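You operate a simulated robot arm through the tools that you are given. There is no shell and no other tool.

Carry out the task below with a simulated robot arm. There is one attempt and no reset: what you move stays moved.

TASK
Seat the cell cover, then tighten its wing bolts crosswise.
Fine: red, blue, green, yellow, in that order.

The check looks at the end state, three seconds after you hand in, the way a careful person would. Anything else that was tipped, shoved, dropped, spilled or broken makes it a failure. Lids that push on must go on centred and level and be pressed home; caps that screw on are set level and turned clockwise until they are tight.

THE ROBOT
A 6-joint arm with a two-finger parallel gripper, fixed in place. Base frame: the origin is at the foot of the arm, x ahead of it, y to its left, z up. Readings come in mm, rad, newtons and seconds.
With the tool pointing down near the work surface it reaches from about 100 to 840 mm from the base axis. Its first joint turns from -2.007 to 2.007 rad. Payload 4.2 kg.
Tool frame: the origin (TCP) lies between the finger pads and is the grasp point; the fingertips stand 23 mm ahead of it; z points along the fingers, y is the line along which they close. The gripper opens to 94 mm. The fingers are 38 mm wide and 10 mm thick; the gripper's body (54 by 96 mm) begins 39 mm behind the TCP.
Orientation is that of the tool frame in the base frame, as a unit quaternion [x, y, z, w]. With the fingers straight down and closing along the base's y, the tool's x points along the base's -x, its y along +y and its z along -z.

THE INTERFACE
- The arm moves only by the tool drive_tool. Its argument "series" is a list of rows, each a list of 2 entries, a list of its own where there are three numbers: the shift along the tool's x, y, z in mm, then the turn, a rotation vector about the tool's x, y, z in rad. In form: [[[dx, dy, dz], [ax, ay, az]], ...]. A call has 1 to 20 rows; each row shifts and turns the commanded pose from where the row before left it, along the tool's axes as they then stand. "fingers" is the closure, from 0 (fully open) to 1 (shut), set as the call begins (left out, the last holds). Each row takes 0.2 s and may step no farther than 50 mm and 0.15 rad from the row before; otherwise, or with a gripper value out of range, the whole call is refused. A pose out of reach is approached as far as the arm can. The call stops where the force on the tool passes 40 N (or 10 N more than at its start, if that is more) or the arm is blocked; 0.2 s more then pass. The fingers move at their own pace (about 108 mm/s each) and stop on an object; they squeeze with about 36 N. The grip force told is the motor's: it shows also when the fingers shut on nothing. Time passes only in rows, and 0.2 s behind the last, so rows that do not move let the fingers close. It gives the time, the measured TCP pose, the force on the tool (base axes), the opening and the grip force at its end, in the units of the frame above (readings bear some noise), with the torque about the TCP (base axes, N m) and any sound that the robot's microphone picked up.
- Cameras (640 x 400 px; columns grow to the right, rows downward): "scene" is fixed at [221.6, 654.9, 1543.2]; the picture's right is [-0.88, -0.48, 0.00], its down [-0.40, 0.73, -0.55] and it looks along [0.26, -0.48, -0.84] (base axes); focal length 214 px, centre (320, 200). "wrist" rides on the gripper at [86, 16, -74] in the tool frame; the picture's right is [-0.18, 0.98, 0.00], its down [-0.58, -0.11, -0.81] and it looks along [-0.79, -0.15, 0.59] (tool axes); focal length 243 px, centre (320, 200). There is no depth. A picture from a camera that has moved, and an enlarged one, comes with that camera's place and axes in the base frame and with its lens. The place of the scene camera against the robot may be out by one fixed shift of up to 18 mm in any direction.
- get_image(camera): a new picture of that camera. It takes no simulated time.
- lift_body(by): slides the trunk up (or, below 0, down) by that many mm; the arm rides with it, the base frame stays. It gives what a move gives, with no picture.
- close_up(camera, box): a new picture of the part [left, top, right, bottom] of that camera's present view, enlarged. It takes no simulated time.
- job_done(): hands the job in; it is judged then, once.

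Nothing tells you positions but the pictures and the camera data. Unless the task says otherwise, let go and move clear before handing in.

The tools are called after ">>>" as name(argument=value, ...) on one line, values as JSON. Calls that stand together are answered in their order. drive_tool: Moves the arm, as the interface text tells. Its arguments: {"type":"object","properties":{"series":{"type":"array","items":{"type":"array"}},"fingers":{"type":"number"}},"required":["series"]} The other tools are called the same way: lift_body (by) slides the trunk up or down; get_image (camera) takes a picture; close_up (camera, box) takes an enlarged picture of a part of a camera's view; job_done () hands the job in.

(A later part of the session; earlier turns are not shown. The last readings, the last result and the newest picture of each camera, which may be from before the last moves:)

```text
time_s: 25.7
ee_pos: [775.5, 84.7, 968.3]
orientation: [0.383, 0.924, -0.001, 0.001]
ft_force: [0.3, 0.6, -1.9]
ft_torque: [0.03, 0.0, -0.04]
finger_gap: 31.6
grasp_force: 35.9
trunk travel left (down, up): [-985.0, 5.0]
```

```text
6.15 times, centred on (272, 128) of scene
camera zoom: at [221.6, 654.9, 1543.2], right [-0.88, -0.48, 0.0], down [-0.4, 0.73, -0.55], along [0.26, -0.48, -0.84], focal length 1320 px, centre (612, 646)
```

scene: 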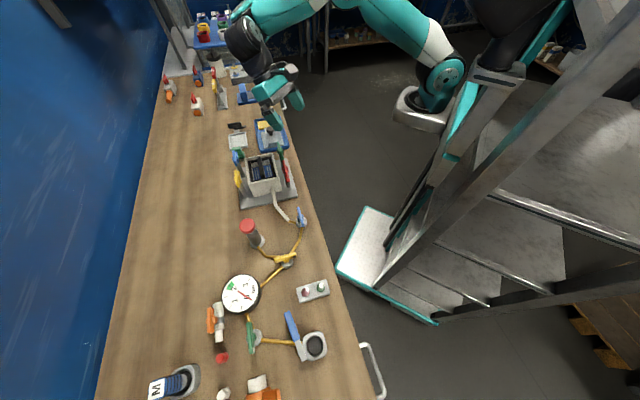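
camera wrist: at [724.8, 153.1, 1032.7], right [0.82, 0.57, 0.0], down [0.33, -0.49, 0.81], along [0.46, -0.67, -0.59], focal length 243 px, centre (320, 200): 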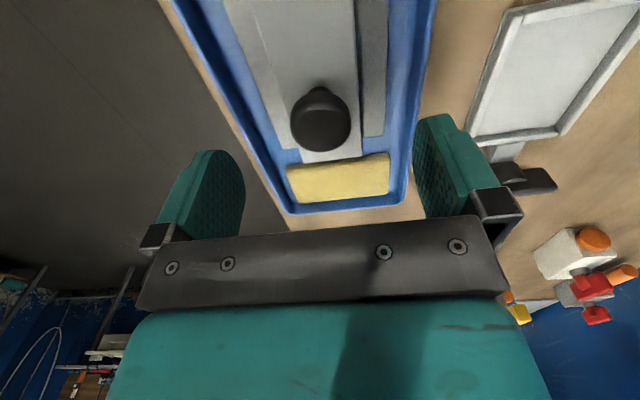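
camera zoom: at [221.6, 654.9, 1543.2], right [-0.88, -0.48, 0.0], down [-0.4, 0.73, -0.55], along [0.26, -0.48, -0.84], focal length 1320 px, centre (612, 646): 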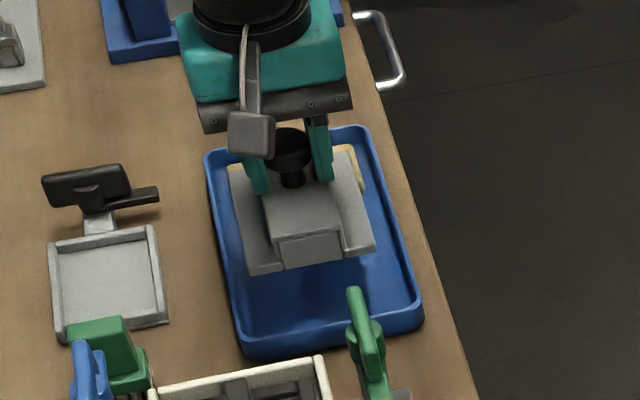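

The cover is held level by the knob. I'll take a fuller wrist view to measure how it sits relative to the fingers (offset and yaw).

>>> close_up(camera="wrist", box=[200, 0, 440, 150])

>>> get_image(camera="wrist")

>>> close_up(camera="scene", box=[255, 110, 290, 145])

```text
2.67 times, centred on (320, 75) of wrist
camera zoom: at [726.6, 156.4, 1042.8], right [0.82, 0.57, 0.0], down [0.33, -0.49, 0.81], along [0.46, -0.67, -0.59], focal length 647 px, centre (320, 533)
```

zoom: 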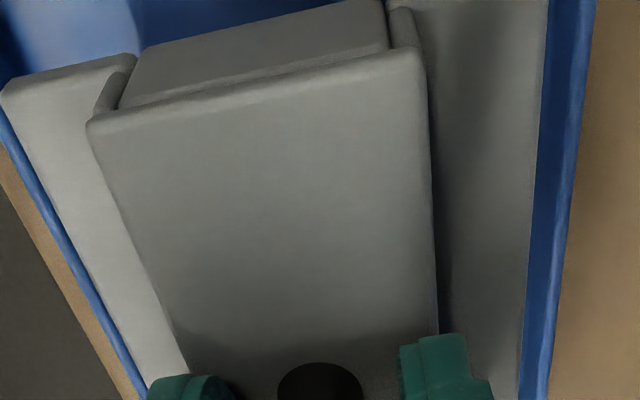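

```text
taken
camera wrist: at [726.6, 156.4, 1042.8], right [0.82, 0.57, 0.0], down [0.33, -0.49, 0.81], along [0.46, -0.67, -0.59], focal length 243 px, centre (320, 200)
```

wrist: 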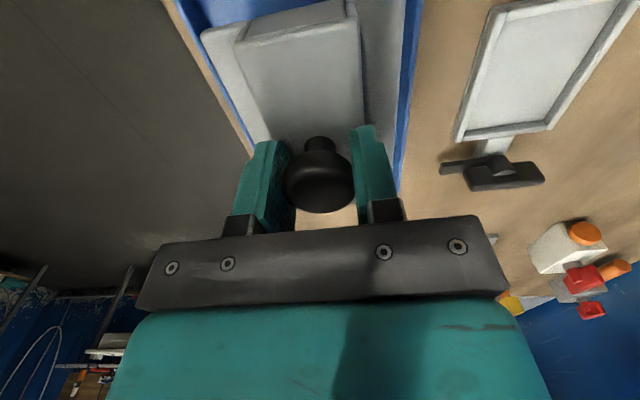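

```text
11.43 times, centred on (272, 128) of scene
camera zoom: at [221.6, 654.9, 1543.2], right [-0.88, -0.48, 0.0], down [-0.4, 0.73, -0.55], along [0.26, -0.48, -0.84], focal length 2451 px, centre (863, 1029)
```

zoom: 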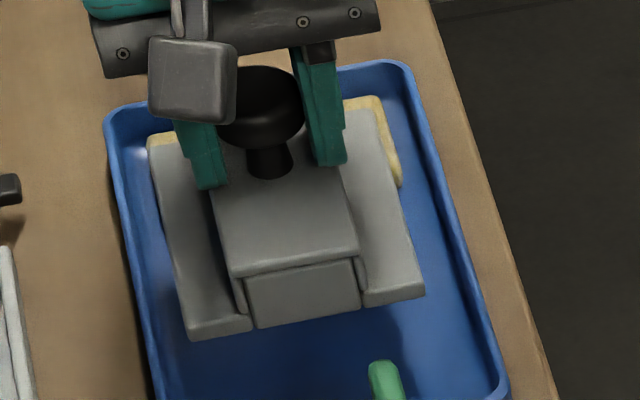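

The cover sits square in the gripper (yaw ≈ 0°), with its centre about +0.7 mm (n) and +1 mm (τ) from the TCP. Now I'll raise it to clear the wing blades and carry it gently over the cell.

>>> drive_tool(series=[[[0, 0, -5], [0, 0, 0]], [[0, 0, -10], [0, 0, 0]], [[0, 0, -12], [0, 0, 0]], [[0, 0, -12], [0, 0, 0]], [[0, 0, -12], [0, 0, 0]], [[0, 0, -12], [0, 0, 0]], [[0, 0, -12], [0, 0, 0]], [[0, 0, -12], [0, 0, 0]], [[0, 0, -8], [0, 0, 0]], [[0, 0, -4], [0, 0, 0]], [[0, 0, 0], [0, 0, 0]]])

>>> drive_tool(series=[[[5, 1.3, 0], [0, 0, 0]], [[10, 2.5, 0], [0, 0, 0]], [[15, 3.8, 0], [0, 0, 0]], [[15, 3.8, 0], [0, 0, 0]], [[15, 3.8, 0], [0, 0, 0]], [[15, 3.8, 0], [0, 0, 0]], [[15, 3.8, 0], [0, 0, 0]], [[15, 3.8, 0], [0, 0, 0]], [[15, 3.8, 0], [0, 0, 0]], [[15, 3.8, 0], [0, 0, 0]], [[15, 3.8, 0], [0, 0, 0]], [[15, 3.8, 0], [0, 0, 0]], [[15, 3.8, 0], [0, 0, 0]], [[15, 3.8, 0], [0, 0, 0]], [[15, 3.8, 0], [0, 0, 0]], [[15, 3.8, 0], [0, 0, 0]], [[10, 2.8, 0], [0, 0, 0]], [[5, 1.3, 0], [0, 0, 0]], [[2.4, 0.4, 0], [0, 0, 0]], [[0, 0, 0], [0, 0, 0]]])

>>> get_image(camera="wrist")

>>> close_up(camera="scene", box=[225, 130, 305, 210])

```text
time_s: 28.1
ee_pos: [774.7, 82.7, 1067.2]
orientation: [0.381, 0.924, 0.0, 0.0]
ft_force: [-0.1, -0.2, -1.8]
ft_torque: [-0.01, 0.0, -0.02]
finger_gap: 31.8
grasp_force: 36.1
trunk travel left (down, up): [-985.0, 5.0]
```

```text
time_s: 32.3
ee_pos: [647.3, 299.5, 1065.2]
orientation: [0.381, 0.924, 0.0, 0.0]
ft_force: [0.2, 0.1, -1.9]
ft_torque: [-0.02, 0.0, -0.01]
finger_gap: 32.1
grasp_force: 36.2
trunk travel left (down, up): [-985.0, 5.0]
```

```text
taken
camera wrist: at [598.3, 372.0, 1141.6], right [0.82, 0.57, 0.0], down [0.33, -0.49, 0.81], along [0.46, -0.67, -0.59], focal length 243 px, centre (320, 200)
```

wrist: 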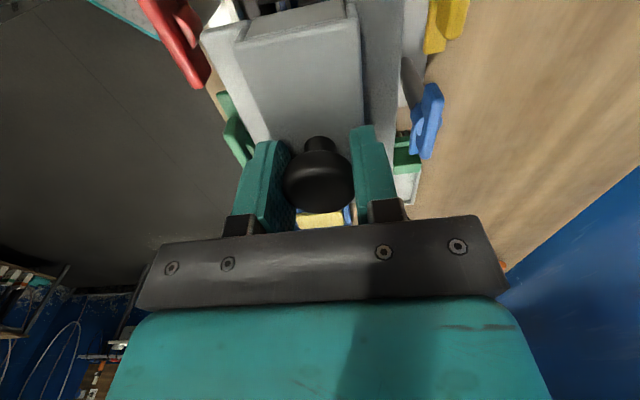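

```text
5.00 times, centred on (265, 170) of scene
camera zoom: at [221.6, 654.9, 1543.2], right [-0.88, -0.48, 0.0], down [-0.4, 0.73, -0.55], along [0.26, -0.48, -0.84], focal length 1072 px, centre (595, 350)
```

zoom: 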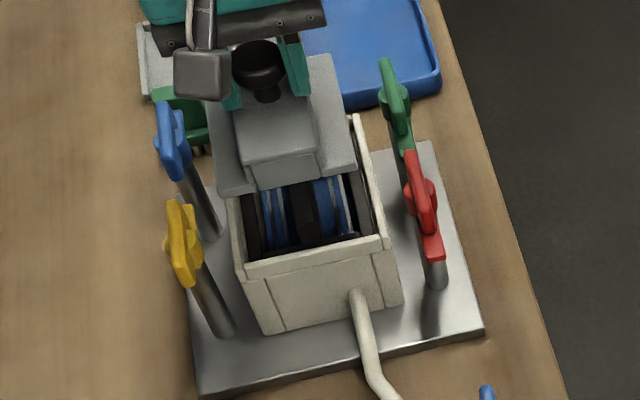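

The cover is over the cell at the estimated centre. I'll lower to about 20 mm above the rim and check side alignment in the images.

>>> drive_tool(series=[[[-0.8, 0, 8], [0, 0, 0]], [[0, 0, 10], [0, 0, 0]], [[0, 0, 10], [0, 0, 0]], [[0, 0, 10], [0, 0, 0]], [[0, 0, 5], [0, 0, 0]], [[0, 0, 0], [0, 0, 0]]])

>>> close_up(camera="wrist", box=[190, 0, 450, 160])

>>> close_up(camera="scene", box=[235, 140, 295, 200])

```text
time_s: 33.7
ee_pos: [647.9, 297.8, 1024.6]
orientation: [0.382, 0.924, -0.001, 0.0]
ft_force: [0.1, -0.4, -0.8]
ft_torque: [0.0, -0.01, 0.01]
finger_gap: 31.8
grasp_force: 36.3
trunk travel left (down, up): [-985.0, 5.0]
```

```text
2.46 times, centred on (320, 80) of wrist
camera zoom: at [598.3, 371.3, 1098.6], right [0.82, 0.57, 0.0], down [0.33, -0.49, 0.81], along [0.46, -0.67, -0.59], focal length 597 px, centre (320, 495)
```

zoom: 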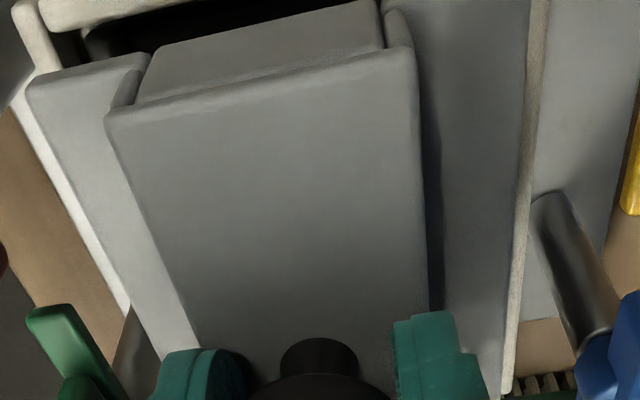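

```text
6.67 times, centred on (265, 170) of scene
camera zoom: at [221.6, 654.9, 1543.2], right [-0.88, -0.48, 0.0], down [-0.4, 0.73, -0.55], along [0.26, -0.48, -0.84], focal length 1430 px, centre (687, 400)
```

zoom: 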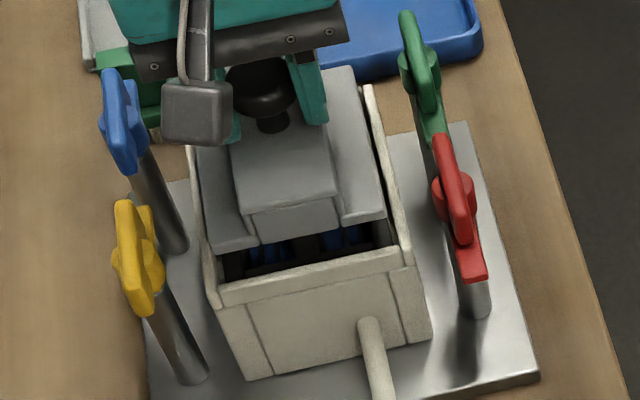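

Side rims are visible on both sides of the cover. I'll zoom on each side and on the near end to measure the gaps before going lower.

>>> close_up(camera="wrist", box=[185, 0, 265, 60])

>>> close_up(camera="wrist", box=[185, 60, 265, 140])

>>> close_up(camera="wrist", box=[370, 0, 450, 60])

>>> close_up(camera="wrist", box=[370, 90, 450, 170])

```text
6.67 times, centred on (225, 30) of wrist
camera zoom: at [598.3, 371.3, 1098.6], right [0.82, 0.57, 0.0], down [0.33, -0.49, 0.81], along [0.46, -0.67, -0.59], focal length 1618 px, centre (953, 1333)
```

zoom: 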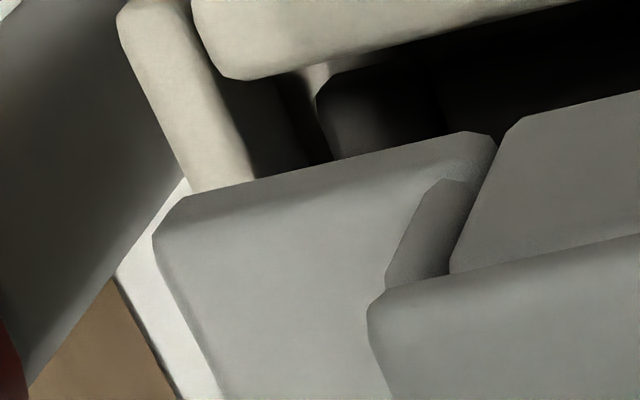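

```text
5.00 times, centred on (225, 100) of wrist
camera zoom: at [598.3, 371.3, 1098.6], right [0.82, 0.57, 0.0], down [0.33, -0.49, 0.81], along [0.46, -0.67, -0.59], focal length 1213 px, centre (795, 700)
```

zoom: 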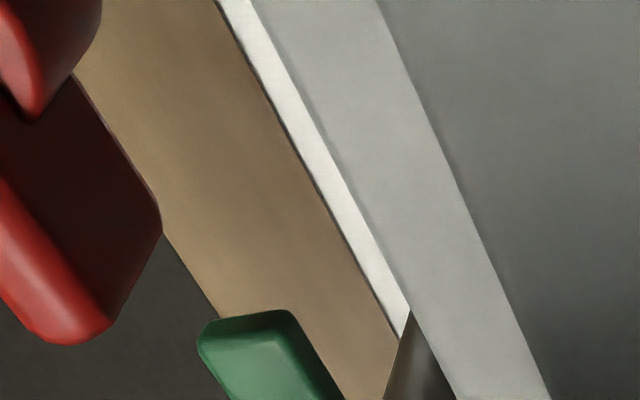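

```text
6.67 times, centred on (410, 30) of wrist
camera zoom: at [598.3, 371.3, 1098.6], right [0.82, 0.57, 0.0], down [0.33, -0.49, 0.81], along [0.46, -0.67, -0.59], focal length 1618 px, centre (-280, 1333)
```

zoom: 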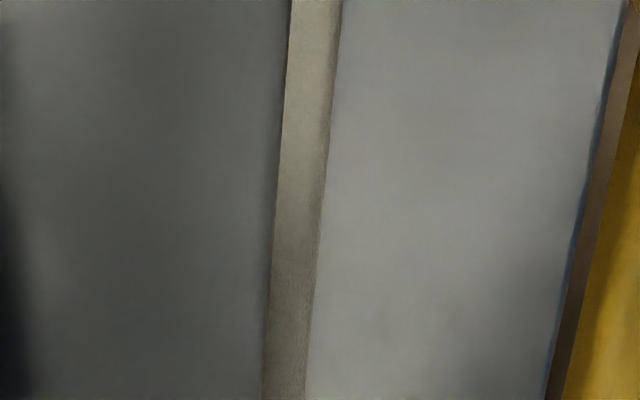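

```text
5.00 times, centred on (410, 130) of wrist
camera zoom: at [598.3, 371.3, 1098.6], right [0.82, 0.57, 0.0], down [0.33, -0.49, 0.81], along [0.46, -0.67, -0.59], focal length 1213 px, centre (-130, 550)
```

zoom: 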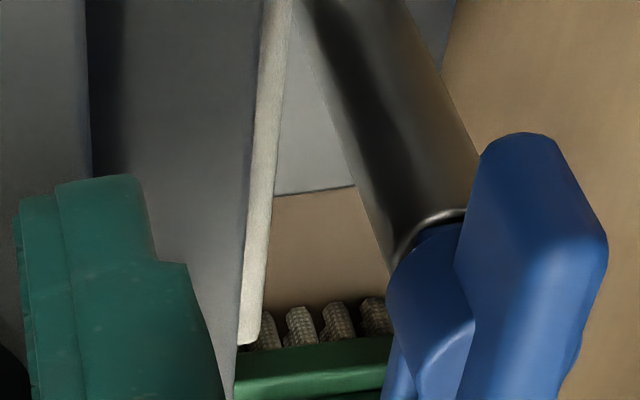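

Measured gaps: the cell centre is about (n 670.7, τ 249.5–250) and the cover centre about (669.8, 246). I'll shift +0.8 mm in n and +3.3 mm in τ, then lower to just above the rim and look again.

>>> drive_tool(series=[[[-3.3, 0.8, 0], [0, 0, 0]], [[0, 0, 5], [0, 0, 0]], [[0, 0, 5], [0, 0, 0]], [[0, 0, 5], [0, 0, 0]], [[0, 0, 4], [0, 0, 0]], [[0, 0, 0], [0, 0, 0]]])

>>> close_up(camera="wrist", box=[185, 0, 265, 60])

>>> close_up(camera="wrist", box=[190, 0, 450, 160])

>>> close_up(camera="scene", box=[245, 150, 290, 195])

```text
time_s: 35.1
ee_pos: [651.3, 296.3, 1005.3]
orientation: [0.382, 0.924, 0.0, 0.0]
ft_force: [-0.4, 0.7, -2.1]
ft_torque: [0.01, 0.0, 0.02]
finger_gap: 31.7
grasp_force: 35.9
trunk travel left (down, up): [-985.0, 5.0]
```

```text
6.67 times, centred on (225, 30) of wrist
camera zoom: at [600.9, 368.9, 1079.6], right [0.82, 0.57, 0.0], down [0.33, -0.49, 0.81], along [0.46, -0.67, -0.59], focal length 1618 px, centre (953, 1333)
```

zoom: 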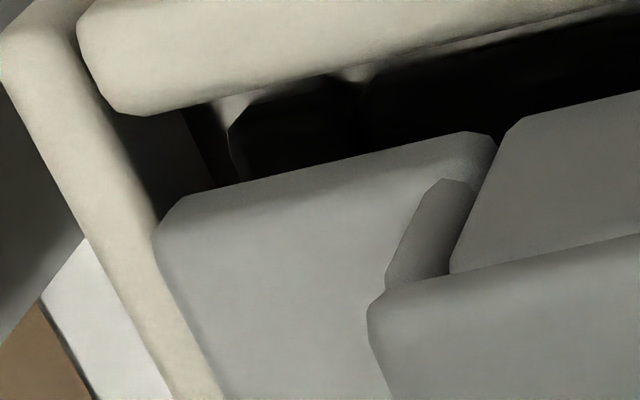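

```text
2.46 times, centred on (320, 80) of wrist
camera zoom: at [600.9, 368.9, 1079.6], right [0.82, 0.57, 0.0], down [0.33, -0.49, 0.81], along [0.46, -0.67, -0.59], focal length 597 px, centre (320, 495)
```

zoom: 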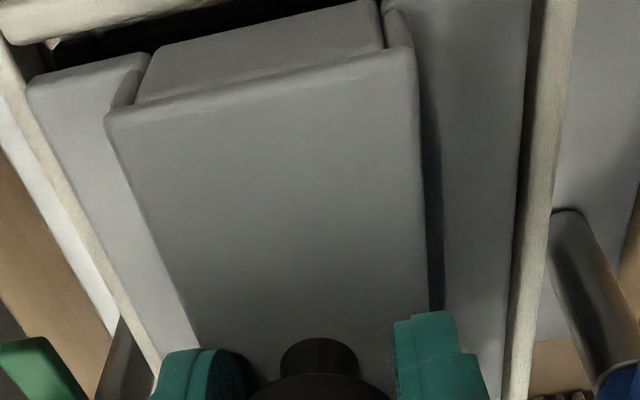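

```text
8.89 times, centred on (268, 172) of scene
camera zoom: at [221.6, 654.9, 1543.2], right [-0.88, -0.48, 0.0], down [-0.4, 0.73, -0.55], along [0.26, -0.48, -0.84], focal length 1906 px, centre (787, 444)
```

zoom: 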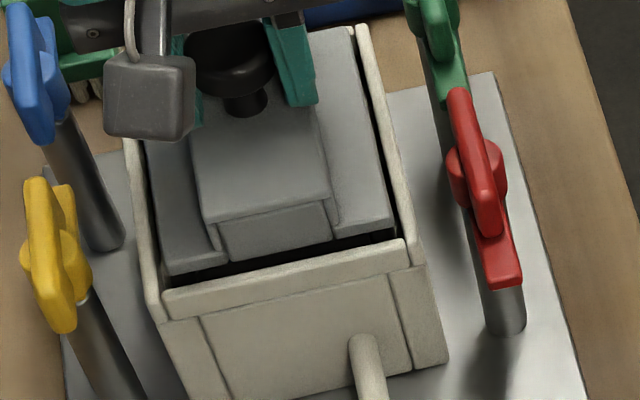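

It looks well centred side to side (gaps about 5.5 mm each). I'll check the far end of the rim before the final descent.

>>> close_up(camera="wrist", box=[370, 120, 450, 200])

>>> close_up(camera="wrist", box=[290, 150, 360, 230])

>>> close_up(camera="scene", box=[250, 148, 280, 178])

```text
5.00 times, centred on (410, 160) of wrist
camera zoom: at [600.9, 368.9, 1079.6], right [0.82, 0.57, 0.0], down [0.33, -0.49, 0.81], along [0.46, -0.67, -0.59], focal length 1213 px, centre (-130, 400)
```

zoom: 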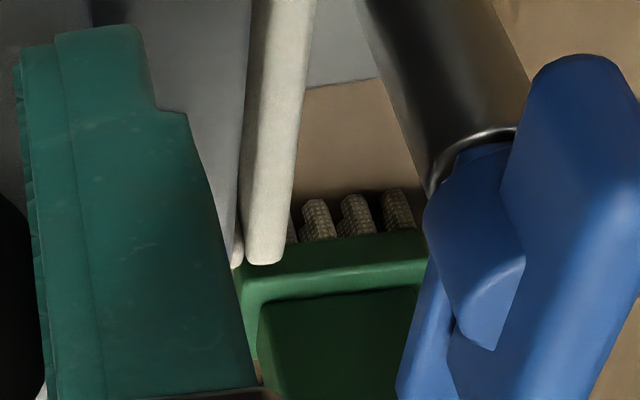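

```text
5.00 times, centred on (325, 190) of wrist
camera zoom: at [600.9, 368.9, 1079.6], right [0.82, 0.57, 0.0], down [0.33, -0.49, 0.81], along [0.46, -0.67, -0.59], focal length 1213 px, centre (295, 250)
```

zoom: 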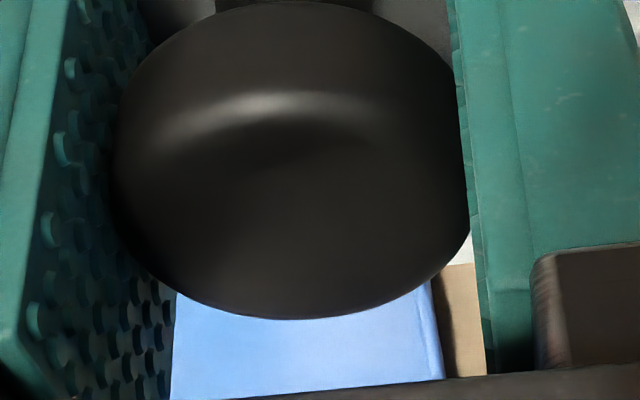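

```text
13.33 times, centred on (265, 163) of scene
camera zoom: at [221.6, 654.9, 1543.2], right [-0.88, -0.48, 0.0], down [-0.4, 0.73, -0.55], along [0.26, -0.48, -0.84], focal length 2860 px, centre (1053, 693)
```

zoom: 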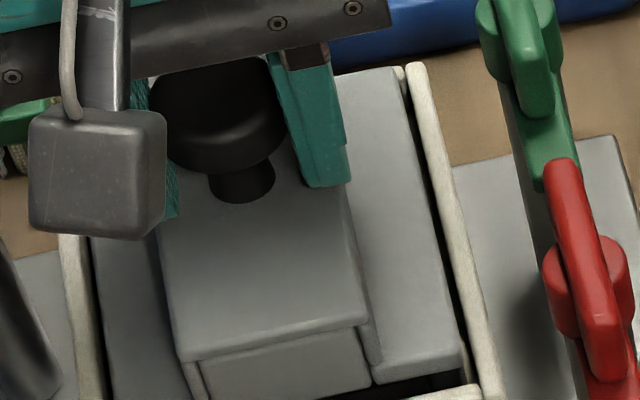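

The far rim edge confirms the rim top at z≈948 and the cell centre at τ≈251. I'll shift 1.6 mm further and lower slowly into the opening.

>>> drive_tool(series=[[[-1.6, 0.3, 0], [0, 0, 0]], [[0, 0, 2], [0, 0, 0]], [[0, 0, 2], [0, 0, 0]], [[0, 0, 2], [0, 0, 0]], [[0, 0, 0], [0, 0, 0]]])

>>> drive_tool(series=[[[0, 0, 1], [0, 0, 0]], [[0, 0, 1], [0, 0, 0]], [[0, 0, 1], [0, 0, 0]]])

>>> close_up(camera="wrist", box=[190, 0, 450, 160])

```text
time_s: 36.3
ee_pos: [653.2, 295.5, 997.9]
orientation: [0.382, 0.924, 0.0, -0.001]
ft_force: [-0.2, -0.6, -1.3]
ft_torque: [0.02, 0.0, 0.01]
finger_gap: 32.1
grasp_force: 36.2
trunk travel left (down, up): [-985.0, 5.0]
```

```text
time_s: 37.1
ee_pos: [654.0, 295.6, 996.1]
orientation: [0.383, 0.924, 0.0, -0.001]
ft_force: [-1.6, -2.0, 5.3]
ft_torque: [-0.02, 0.12, 0.05]
finger_gap: 31.8
grasp_force: 35.8
trunk travel left (down, up): [-985.0, 5.0]
```

```text
2.46 times, centred on (320, 80) of wrist
camera zoom: at [603.3, 368.2, 1071.0], right [0.82, 0.57, 0.0], down [0.33, -0.49, 0.81], along [0.46, -0.67, -0.59], focal length 597 px, centre (320, 495)
```

zoom: 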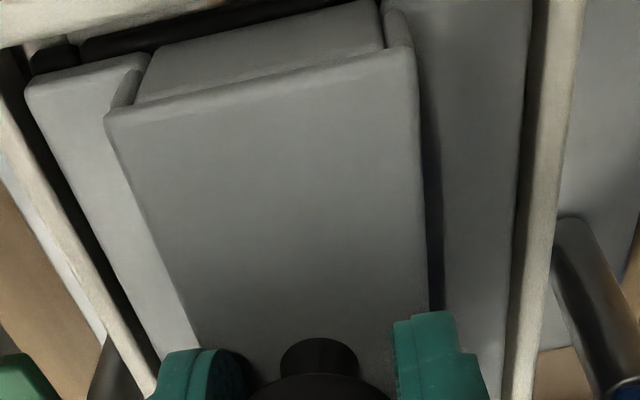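

Light contact with a small sideways push toward −n: the cover is about 1.3 mm too far in +n. I'll ease up, shift back and continue down.

>>> drive_tool(series=[[[0, 0, -2], [0, 0, 0]], [[0.5, -1.4, 0], [0, 0, 0]], [[0, 0, 0], [0, 0, 0]]])

>>> drive_tool(series=[[[0, 0, 1], [0, 0, 0]], [[0, 0, 1], [0, 0, 0]], [[0, 0, 0], [0, 0, 0]]])

>>> close_up(camera="wrist", box=[190, 0, 450, 160])

```text
time_s: 37.9
ee_pos: [652.1, 293.3, 998.4]
orientation: [0.382, 0.924, 0.0, 0.0]
ft_force: [0.8, 0.0, -2.1]
ft_torque: [0.01, 0.02, 0.01]
finger_gap: 31.7
grasp_force: 35.9
trunk travel left (down, up): [-985.0, 5.0]
```

```text
time_s: 38.7
ee_pos: [651.7, 293.7, 996.2]
orientation: [0.381, 0.925, 0.0, 0.0]
ft_force: [-2.8, -1.4, 3.5]
ft_torque: [-0.04, 0.0, 0.01]
finger_gap: 31.6
grasp_force: 36.0
trunk travel left (down, up): [-985.0, 5.0]
```

```text
2.46 times, centred on (320, 80) of wrist
camera zoom: at [601.8, 366.6, 1071.0], right [0.82, 0.57, 0.0], down [0.33, -0.49, 0.81], along [0.46, -0.66, -0.59], focal length 597 px, centre (320, 495)
```

zoom: 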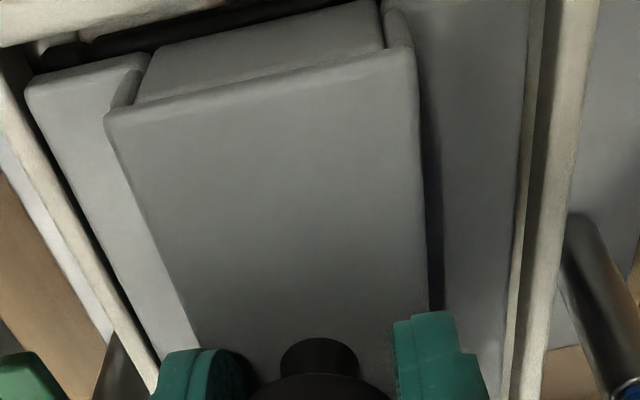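

Contact again at the same height (TCP z≈997), which suggests the cover is resting on the gasket. I'll inspect from the scene camera for level and seating.

>>> close_up(camera="scene", box=[245, 150, 290, 195])

>>> close_up(camera="wrist", box=[190, 0, 290, 70])

>>> close_up(camera="wrist", box=[370, 0, 450, 80])

```text
8.89 times, centred on (268, 172) of scene
camera zoom: at [221.6, 654.9, 1543.2], right [-0.88, -0.48, 0.0], down [-0.4, 0.73, -0.55], along [0.26, -0.48, -0.84], focal length 1906 px, centre (787, 444)
```

zoom: 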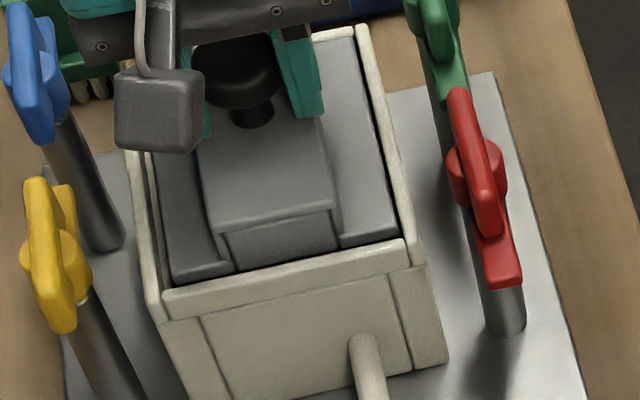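

```text
5.71 times, centred on (240, 35) of wrist
camera zoom: at [601.8, 366.6, 1071.0], right [0.82, 0.57, 0.0], down [0.33, -0.49, 0.81], along [0.46, -0.66, -0.59], focal length 1386 px, centre (777, 1143)
```

zoom: 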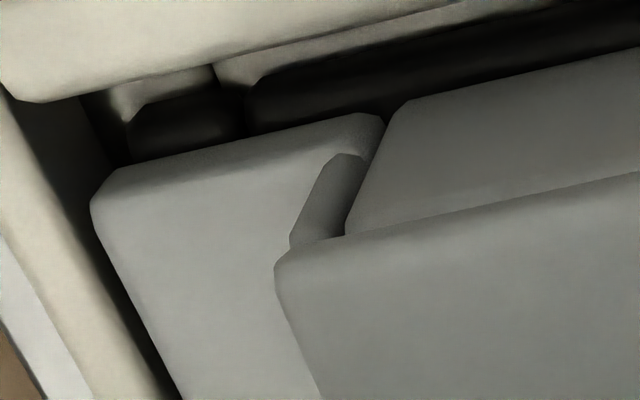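

```text
5.00 times, centred on (410, 40) of wrist
camera zoom: at [601.8, 366.6, 1071.0], right [0.82, 0.57, 0.0], down [0.33, -0.49, 0.81], along [0.46, -0.66, -0.59], focal length 1213 px, centre (-130, 1000)
```

zoom: 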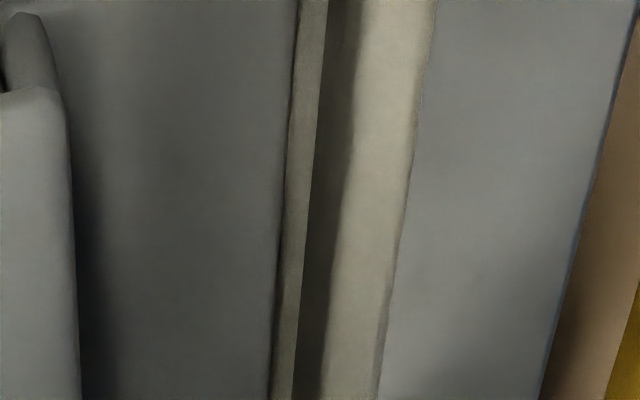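

It appears to be inside the rim. I'll press down another mm to see whether it's firmly bottomed.

>>> drive_tool(series=[[[0, 0, 1], [0, 0, 0]], [[0, 0, 0], [0, 0, 0]]])

>>> close_up(camera="wrist", box=[190, 0, 450, 160])

```text
time_s: 39.3
ee_pos: [651.4, 292.8, 996.4]
orientation: [0.381, 0.924, 0.001, 0.0]
ft_force: [-4.2, -3.0, 13.8]
ft_torque: [-0.11, 0.23, 0.05]
finger_gap: 32.0
grasp_force: 36.5
trunk travel left (down, up): [-985.0, 5.0]
```

```text
2.46 times, centred on (320, 80) of wrist
camera zoom: at [601.8, 366.6, 1071.0], right [0.82, 0.57, 0.0], down [0.33, -0.49, 0.81], along [0.46, -0.66, -0.59], focal length 597 px, centre (320, 495)
```

zoom: 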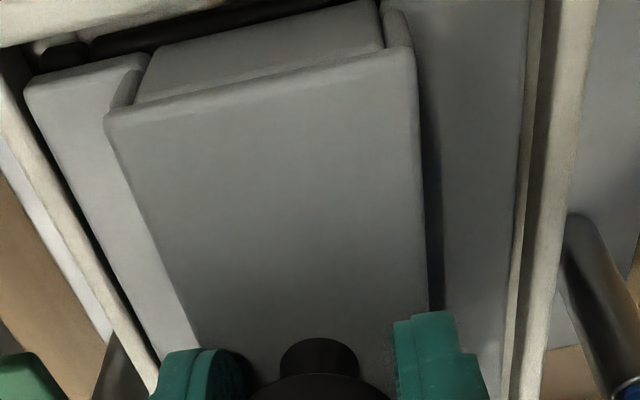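

Force rose to 14 N with no motion, so the cover is bottomed. I'll ease up slightly, centre it by +1 mm in n, set it back down and then release.

>>> drive_tool(series=[[[0, 0, -3], [0, 0, 0]], [[0.5, 1.0, 0], [0, 0, 0]], [[0, 0, 0], [0, 0, 0]]])

>>> close_up(camera="wrist", box=[190, 0, 450, 160])

```text
time_s: 40.1
ee_pos: [652.7, 294.2, 997.3]
orientation: [0.383, 0.924, -0.001, 0.0]
ft_force: [-0.5, -0.5, -2.2]
ft_torque: [-0.03, -0.01, 0.0]
finger_gap: 31.7
grasp_force: 35.7
trunk travel left (down, up): [-985.0, 5.0]
```

```text
2.46 times, centred on (320, 80) of wrist
camera zoom: at [602.2, 367.7, 1071.9], right [0.82, 0.57, 0.0], down [0.34, -0.49, 0.81], along [0.46, -0.67, -0.59], focal length 597 px, centre (320, 495)
```

zoom: 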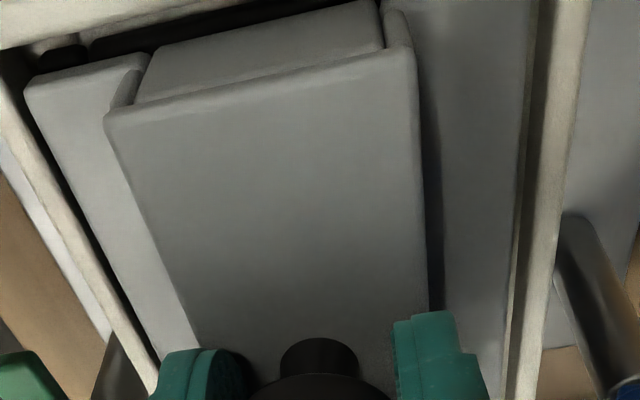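

Centred now. Lowering the last mm and releasing with a partial opening.

>>> drive_tool(series=[[[0, 0, 1.5], [0, 0, 0]], [[0, 0, 0], [0, 0, 0]]])

>>> drive_tool(series=[[[0, 0, 0], [0, 0, 0]], [[0, 0, 0], [0, 0, 0]], [[0, 0, 0], [0, 0, 0]]], fingers=0.4)

>>> close_up(camera="wrist", box=[190, 0, 450, 200])

```text
time_s: 40.7
ee_pos: [652.0, 294.4, 995.7]
orientation: [0.383, 0.924, 0.0, 0.0]
ft_force: [-0.3, -0.6, 2.0]
ft_torque: [0.0, -0.04, 0.0]
finger_gap: 31.7
grasp_force: 36.5
trunk travel left (down, up): [-985.0, 5.0]
```

```text
time_s: 41.5
ee_pos: [652.8, 294.7, 997.1]
orientation: [0.382, 0.924, 0.0, 0.0]
ft_force: [0.1, -0.1, -0.2]
ft_torque: [0.01, 0.01, 0.0]
finger_gap: 56.3
grasp_force: 0.0
trunk travel left (down, up): [-985.0, 5.0]
```

```text
2.00 times, centred on (320, 100) of wrist
camera zoom: at [602.3, 367.9, 1070.8], right [0.82, 0.57, 0.0], down [0.33, -0.49, 0.81], along [0.46, -0.67, -0.59], focal length 485 px, centre (320, 400)
```

zoom: 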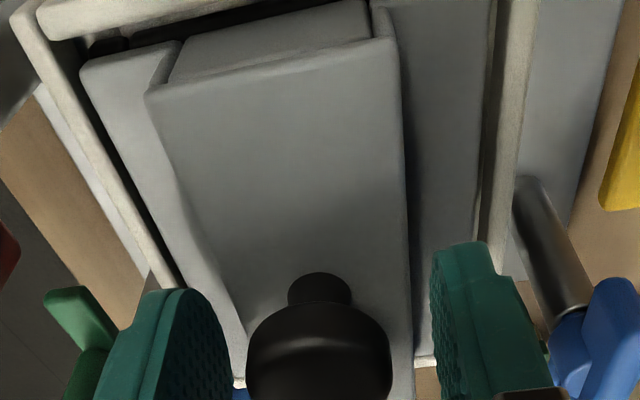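

Released cleanly. I'll rise and check the seated cover from both cameras.

>>> drive_tool(series=[[[0, 0, -15], [0, 0, 0]], [[0, 0, -30], [0, 0, 0]], [[0, 0, -30], [0, 0, 0]], [[30, 0, -30], [0, 0, 0]], [[40, 0, 0], [0, 0, 0]], [[0, 0, 0], [0, 0, 0]]])

>>> close_up(camera="wrist", box=[200, 0, 440, 200])

>>> close_up(camera="scene", box=[230, 140, 300, 205])

```text
time_s: 42.9
ee_pos: [602.2, 342.2, 1099.2]
orientation: [0.382, 0.924, 0.0, 0.0]
ft_force: [-0.7, 0.6, -0.6]
ft_torque: [0.02, 0.04, -0.02]
finger_gap: 56.4
grasp_force: 0.0
trunk travel left (down, up): [-985.0, 5.0]
```

```text
2.00 times, centred on (320, 100) of wrist
camera zoom: at [551.7, 415.2, 1174.2], right [0.82, 0.57, 0.0], down [0.33, -0.49, 0.81], along [0.46, -0.67, -0.59], focal length 485 px, centre (320, 400)
```

zoom: 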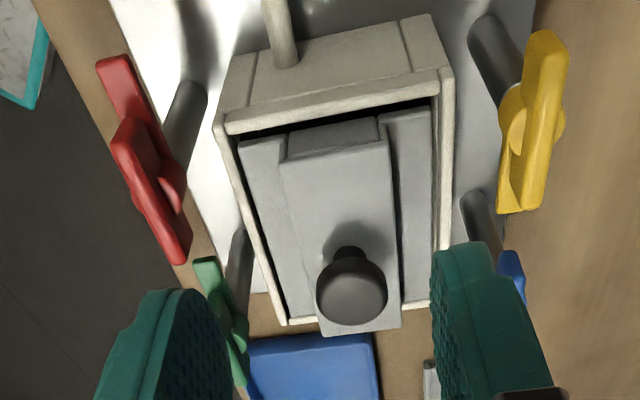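

```text
6.15 times, centred on (265, 172) of scene
camera zoom: at [221.6, 654.9, 1543.2], right [-0.88, -0.48, 0.0], down [-0.4, 0.73, -0.55], along [0.26, -0.48, -0.84], focal length 1320 px, centre (658, 369)
```

zoom: 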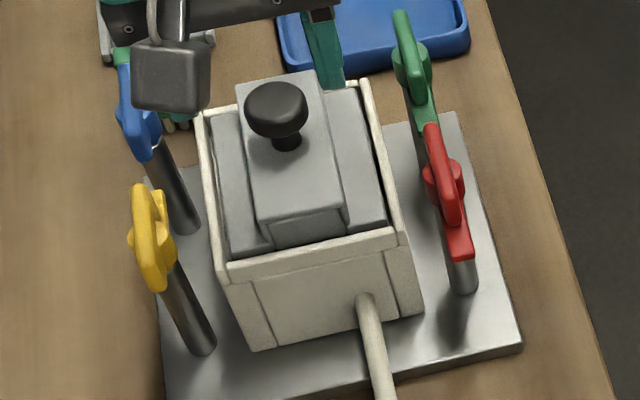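

The cover sits level inside the rim, centred. Next is the red bolt: its axis is at about n≈590, τ≈198, with the blade along τ. I'll move above it with the closing axis across the blade.

>>> drive_tool(series=[[[-4, -38, 0], [0, 0, 0]], [[-11.5, -39.5, 0], [0, 0, 0]], [[0, 0, 30], [0, 0, 0]], [[0, 0, 38], [0, 0, 0]], [[0, 0, 0], [0, 0, 0]]])

>>> close_up(camera="wrist", box=[200, 0, 440, 200])

>>> close_up(camera="scene", box=[250, 140, 310, 200])

```text
time_s: 44.1
ee_pos: [562.0, 278.7, 1034.3]
orientation: [0.382, 0.924, 0.0, 0.0]
ft_force: [-0.9, -0.3, 0.4]
ft_torque: [0.01, 0.03, 0.01]
finger_gap: 56.5
grasp_force: 0.0
trunk travel left (down, up): [-985.0, 5.0]
```

```text
2.00 times, centred on (320, 100) of wrist
camera zoom: at [511.2, 352.1, 1109.4], right [0.82, 0.57, 0.0], down [0.33, -0.49, 0.81], along [0.46, -0.67, -0.59], focal length 485 px, centre (320, 400)
```

zoom: 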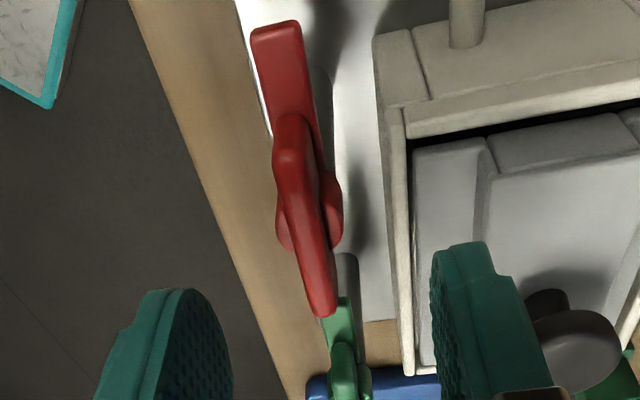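

```text
6.67 times, centred on (280, 170) of scene
camera zoom: at [221.6, 654.9, 1543.2], right [-0.88, -0.48, 0.0], down [-0.4, 0.73, -0.55], along [0.26, -0.48, -0.84], focal length 1430 px, centre (587, 400)
```

zoom: 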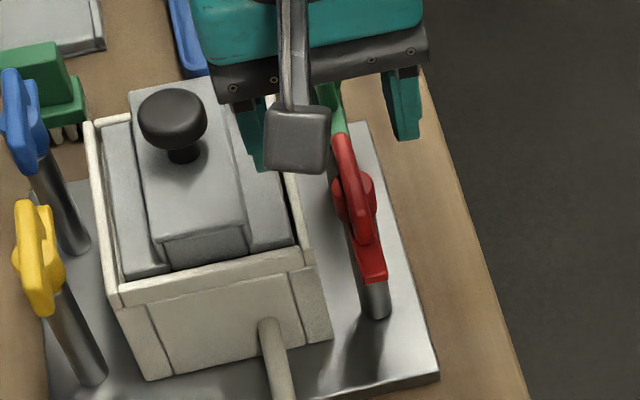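

The blade is centred about 3 mm to the −n side of the TCP. I'll correct and descend so the fingertips straddle the blade top.

>>> drive_tool(series=[[[0.5, -2.9, 0], [0, 0, 0]], [[0, 0, 15], [0, 0, 0]], [[0, 0, 14], [0, 0, 0]], [[0, 0, 0], [0, 0, 0]]])

>>> close_up(camera="wrist", box=[220, 50, 420, 220])

>>> close_up(camera="scene", box=[265, 145, 305, 185])

```text
time_s: 45.1
ee_pos: [556.7, 277.4, 1003.9]
orientation: [0.381, 0.924, 0.0, 0.001]
ft_force: [0.4, 0.9, -0.1]
ft_torque: [0.01, 0.01, -0.01]
finger_gap: 56.5
grasp_force: 0.2
trunk travel left (down, up): [-985.0, 5.0]
```

```text
2.35 times, centred on (320, 135) of wrist
camera zoom: at [506.8, 351.0, 1079.0], right [0.82, 0.57, 0.0], down [0.33, -0.49, 0.81], along [0.46, -0.67, -0.59], focal length 571 px, centre (320, 353)
```

zoom: 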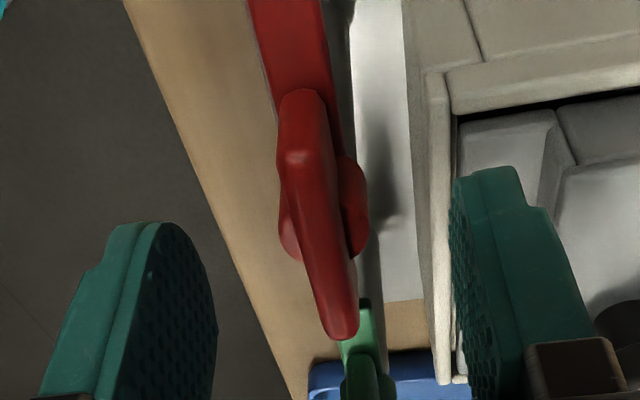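

```text
10.00 times, centred on (285, 165) of scene
camera zoom: at [221.6, 654.9, 1543.2], right [-0.88, -0.48, 0.0], down [-0.4, 0.73, -0.55], along [0.26, -0.48, -0.84], focal length 2145 px, centre (670, 550)
```

zoom: 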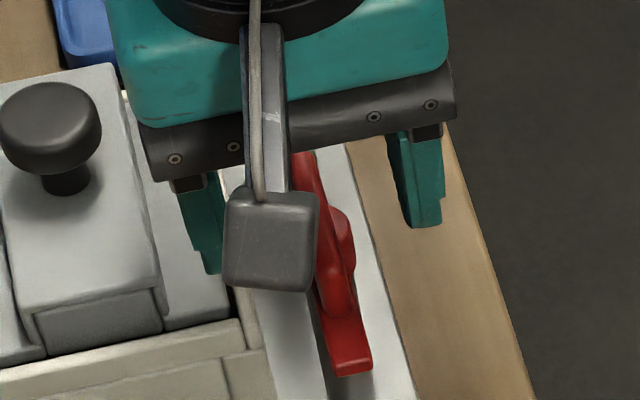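

Aligned to within a mm. I'll drop to grip height and close on the red blade.

>>> drive_tool(series=[[[-1.4, 0.7, 4], [0, 0, 0]], [[0, 0, 4], [0, 0, 0]], [[0, 0, 0], [0, 0, 0]]])

>>> drive_tool(series=[[[0, 0, 0], [0, 0, 0]], [[0, 0, 0], [0, 0, 0]], [[0, 0, 0], [0, 0, 0]]], fingers=1)

>>> close_up(camera="wrist", box=[220, 50, 420, 220])

```text
time_s: 45.9
ee_pos: [557.0, 277.0, 996.8]
orientation: [0.382, 0.924, 0.0, 0.001]
ft_force: [-0.7, 0.3, -0.3]
ft_torque: [0.02, 0.01, 0.01]
finger_gap: 56.2
grasp_force: 0.0
trunk travel left (down, up): [-985.0, 5.0]
```

```text
time_s: 46.7
ee_pos: [557.7, 275.9, 996.9]
orientation: [0.382, 0.924, -0.001, 0.0]
ft_force: [-2.4, -2.8, 0.2]
ft_torque: [-0.03, 0.01, -0.06]
finger_gap: 9.7
grasp_force: 44.3
trunk travel left (down, up): [-985.0, 5.0]
```

```text
2.35 times, centred on (320, 135) of wrist
camera zoom: at [508.3, 349.7, 1071.4], right [0.82, 0.57, 0.0], down [0.34, -0.49, 0.81], along [0.46, -0.67, -0.59], focal length 571 px, centre (320, 353)
```

zoom: 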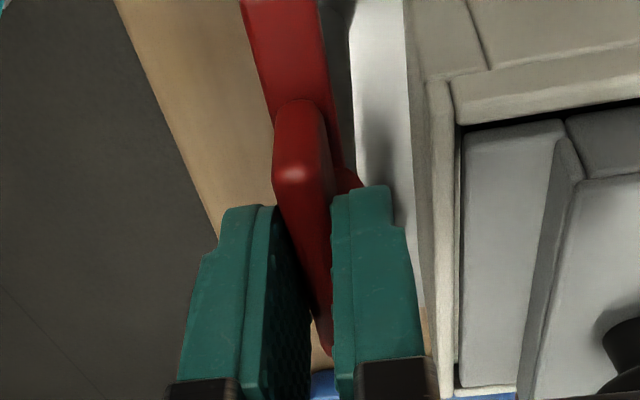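

Gripped (9.7 mm). Now I'll turn clockwise in small steps and watch the torque.

>>> drive_tool(series=[[[0, 0, 0], [0, 0, 0.08]], [[0, 0, 0], [0, 0, 0.08]], [[0, 0, 0], [0, 0, 0.08]], [[0, 0, 0], [0, 0, 0]]])

>>> close_up(camera="wrist", box=[220, 50, 420, 220])

>>> close_up(camera="scene", box=[265, 145, 305, 185])

```text
time_s: 47.7
ee_pos: [557.5, 277.3, 996.5]
orientation: [0.491, 0.871, -0.001, 0.0]
ft_force: [6.0, 1.1, -6.5]
ft_torque: [0.14, -0.06, 0.01]
finger_gap: 9.8
grasp_force: 45.4
trunk travel left (down, up): [-985.0, 5.0]
```

```text
2.35 times, centred on (320, 135) of wrist
camera zoom: at [527.5, 359.8, 1071.4], right [0.94, 0.35, 0.0], down [0.21, -0.55, 0.81], along [0.28, -0.75, -0.59], focal length 571 px, centre (320, 353)
```

zoom: 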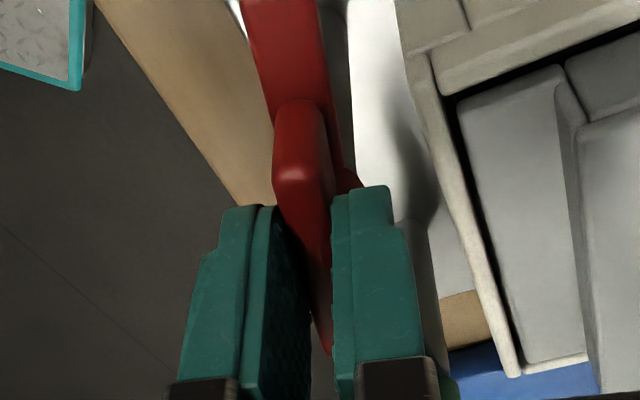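

```text
10.00 times, centred on (285, 165) of scene
camera zoom: at [221.6, 654.9, 1543.2], right [-0.88, -0.48, 0.0], down [-0.4, 0.73, -0.55], along [0.26, -0.48, -0.84], focal length 2145 px, centre (670, 550)
```

zoom: 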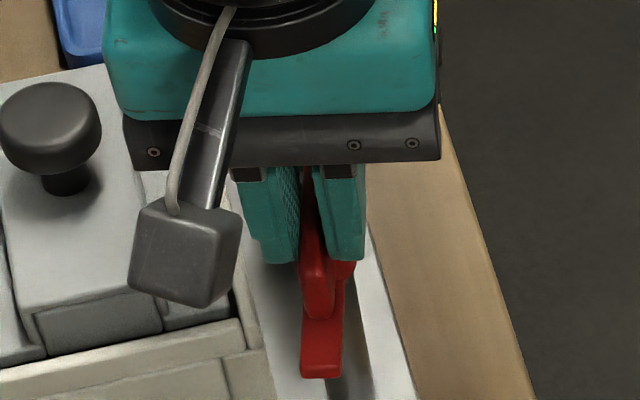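

The whole head turns with the gripper, the torque is tiny and the bolt pulls down slightly as it screws in. I'll keep turning and follow it down.

>>> drive_tool(series=[[[0, 0, 0.5], [0, 0, 0.08]], [[0, 0, 0.3], [0, 0, 0.08]], [[0, 0, 0.3], [0, 0, 0.08]], [[0, 0, 0.3], [0, 0, 0.08]], [[0, 0, 0], [0, 0, 0]]])

```text
time_s: 48.9
ee_pos: [559.7, 277.6, 996.7]
orientation: [0.623, 0.782, 0.002, 0.0]
ft_force: [13.2, 5.1, 21.3]
ft_torque: [-1.27, -0.31, 0.07]
finger_gap: 9.9
grasp_force: 44.9
trunk travel left (down, up): [-985.0, 5.0]
```

I pushed down too far: the bolt isn't descending that fast and there's now a 21 N upward force. I'll raise back by about 1.5 mm and look.

>>> drive_tool(series=[[[0, 0, -0.7], [0, 0, 0]], [[0, 0, -0.7], [0, 0, 0]], [[0, 0, 0], [0, 0, 0]]])

>>> get_image(camera="wrist")

>>> close_up(camera="wrist", box=[220, 50, 420, 220])

>>> close_up(camera="scene", box=[265, 145, 305, 185])

```text
time_s: 49.7
ee_pos: [558.5, 277.3, 996.6]
orientation: [0.623, 0.782, 0.001, -0.001]
ft_force: [23.5, 5.7, 4.9]
ft_torque: [1.42, -0.06, 0.04]
finger_gap: 9.9
grasp_force: 44.7
trunk travel left (down, up): [-985.0, 5.0]
```

```text
taken
camera wrist: at [555.6, 365.5, 1071.6], right [1.0, 0.04, 0.0], down [0.02, -0.59, 0.81], along [0.03, -0.8, -0.59], focal length 243 px, centre (320, 200)
```

wrist: 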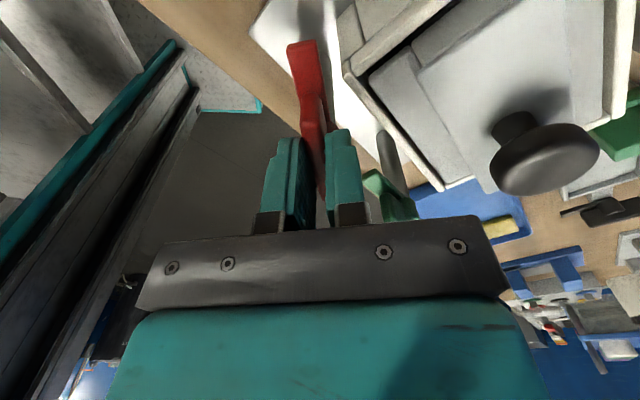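

```text
2.35 times, centred on (320, 135) of wrist
camera zoom: at [555.6, 365.5, 1071.6], right [1.0, 0.04, 0.0], down [0.02, -0.59, 0.81], along [0.03, -0.8, -0.59], focal length 571 px, centre (320, 353)
```

zoom: 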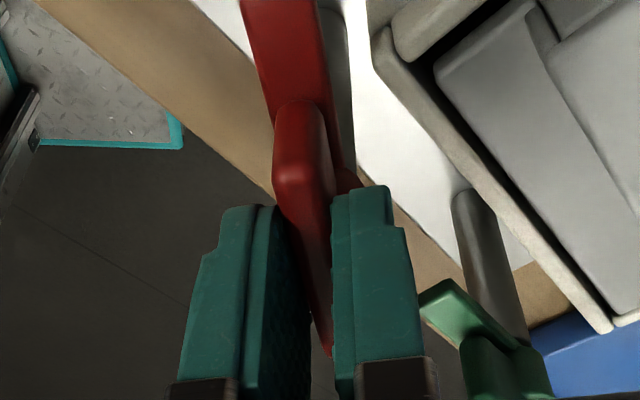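

```text
10.00 times, centred on (285, 165) of scene
camera zoom: at [221.6, 654.9, 1543.2], right [-0.88, -0.48, 0.0], down [-0.4, 0.73, -0.55], along [0.26, -0.48, -0.84], focal length 2145 px, centre (670, 550)
```

zoom: 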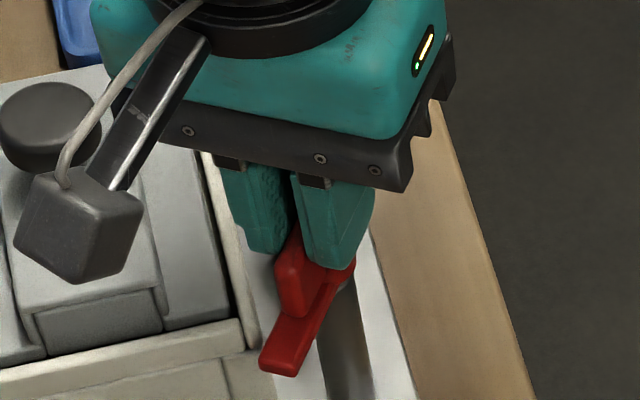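

There's a 23 N sideways load because the turn centre was off the bolt axis by about 3 mm. From the two positions I compute the red axis at about (560.0, 275.0). I'll open slightly, re-centre on the axis, and regrip.

>>> drive_tool(series=[[[0, 0, 0], [0, 0, 0]], [[0, 0, 0], [0, 0, 0]]], fingers=0.7)

>>> get_image(camera="wrist")

>>> close_up(camera="wrist", box=[220, 50, 420, 220])

```text
time_s: 50.3
ee_pos: [557.0, 275.8, 995.9]
orientation: [0.622, 0.783, -0.002, 0.0]
ft_force: [-0.3, -1.0, -0.6]
ft_torque: [-0.03, -0.01, 0.01]
finger_gap: 28.4
grasp_force: 0.1
trunk travel left (down, up): [-985.0, 5.0]
```

```text
taken
camera wrist: at [553.0, 364.9, 1071.0], right [1.0, 0.04, 0.0], down [0.03, -0.59, 0.81], along [0.03, -0.81, -0.59], focal length 243 px, centre (320, 200)
```

wrist: 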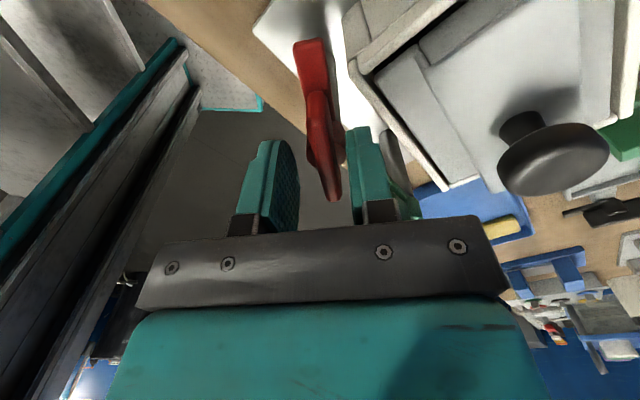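

```text
2.35 times, centred on (320, 135) of wrist
camera zoom: at [553.0, 364.9, 1071.0], right [1.0, 0.04, 0.0], down [0.03, -0.59, 0.81], along [0.03, -0.81, -0.59], focal length 571 px, centre (320, 353)
```

zoom: 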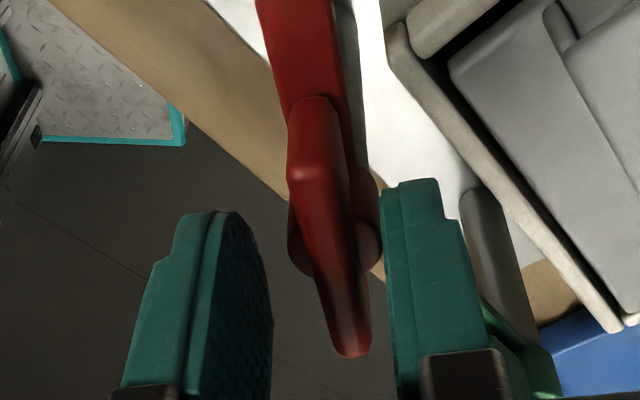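

Now the hub is visible: axis at about (560.1, 276). I'll shift onto it and regrip.

>>> drive_tool(series=[[[-2.2, 3.0, 0], [0, 0, 0]], [[0, 0, 0], [0, 0, 0]]])

>>> drive_tool(series=[[[0, 0, 0], [0, 0, 0]], [[0, 0, 0], [0, 0, 0]], [[0, 0, 0], [0, 0, 0]]], fingers=1)

>>> drive_tool(series=[[[0, 0, 0], [0, 0, 0.08]], [[0, 0, 0], [0, 0, 0.08]], [[0, 0, 0], [0, 0, 0]]])

```text
time_s: 50.9
ee_pos: [561.4, 275.3, 996.6]
orientation: [0.622, 0.783, 0.0, 0.001]
ft_force: [-0.6, 0.9, -0.4]
ft_torque: [0.01, -0.01, 0.01]
finger_gap: 28.1
grasp_force: 0.0
trunk travel left (down, up): [-985.0, 5.0]
```

```text
time_s: 51.7
ee_pos: [560.6, 274.6, 997.3]
orientation: [0.623, 0.783, 0.0, 0.0]
ft_force: [-9.0, -2.9, 0.0]
ft_torque: [0.09, 0.13, 0.0]
finger_gap: 9.7
grasp_force: 44.5
trunk travel left (down, up): [-985.0, 5.0]
```

```text
time_s: 52.5
ee_pos: [560.8, 275.6, 997.6]
orientation: [0.684, 0.73, -0.001, 0.001]
ft_force: [-8.3, -3.8, -5.1]
ft_torque: [0.34, 0.09, 0.03]
finger_gap: 10.1
grasp_force: 44.8
trunk travel left (down, up): [-985.0, 5.0]
```

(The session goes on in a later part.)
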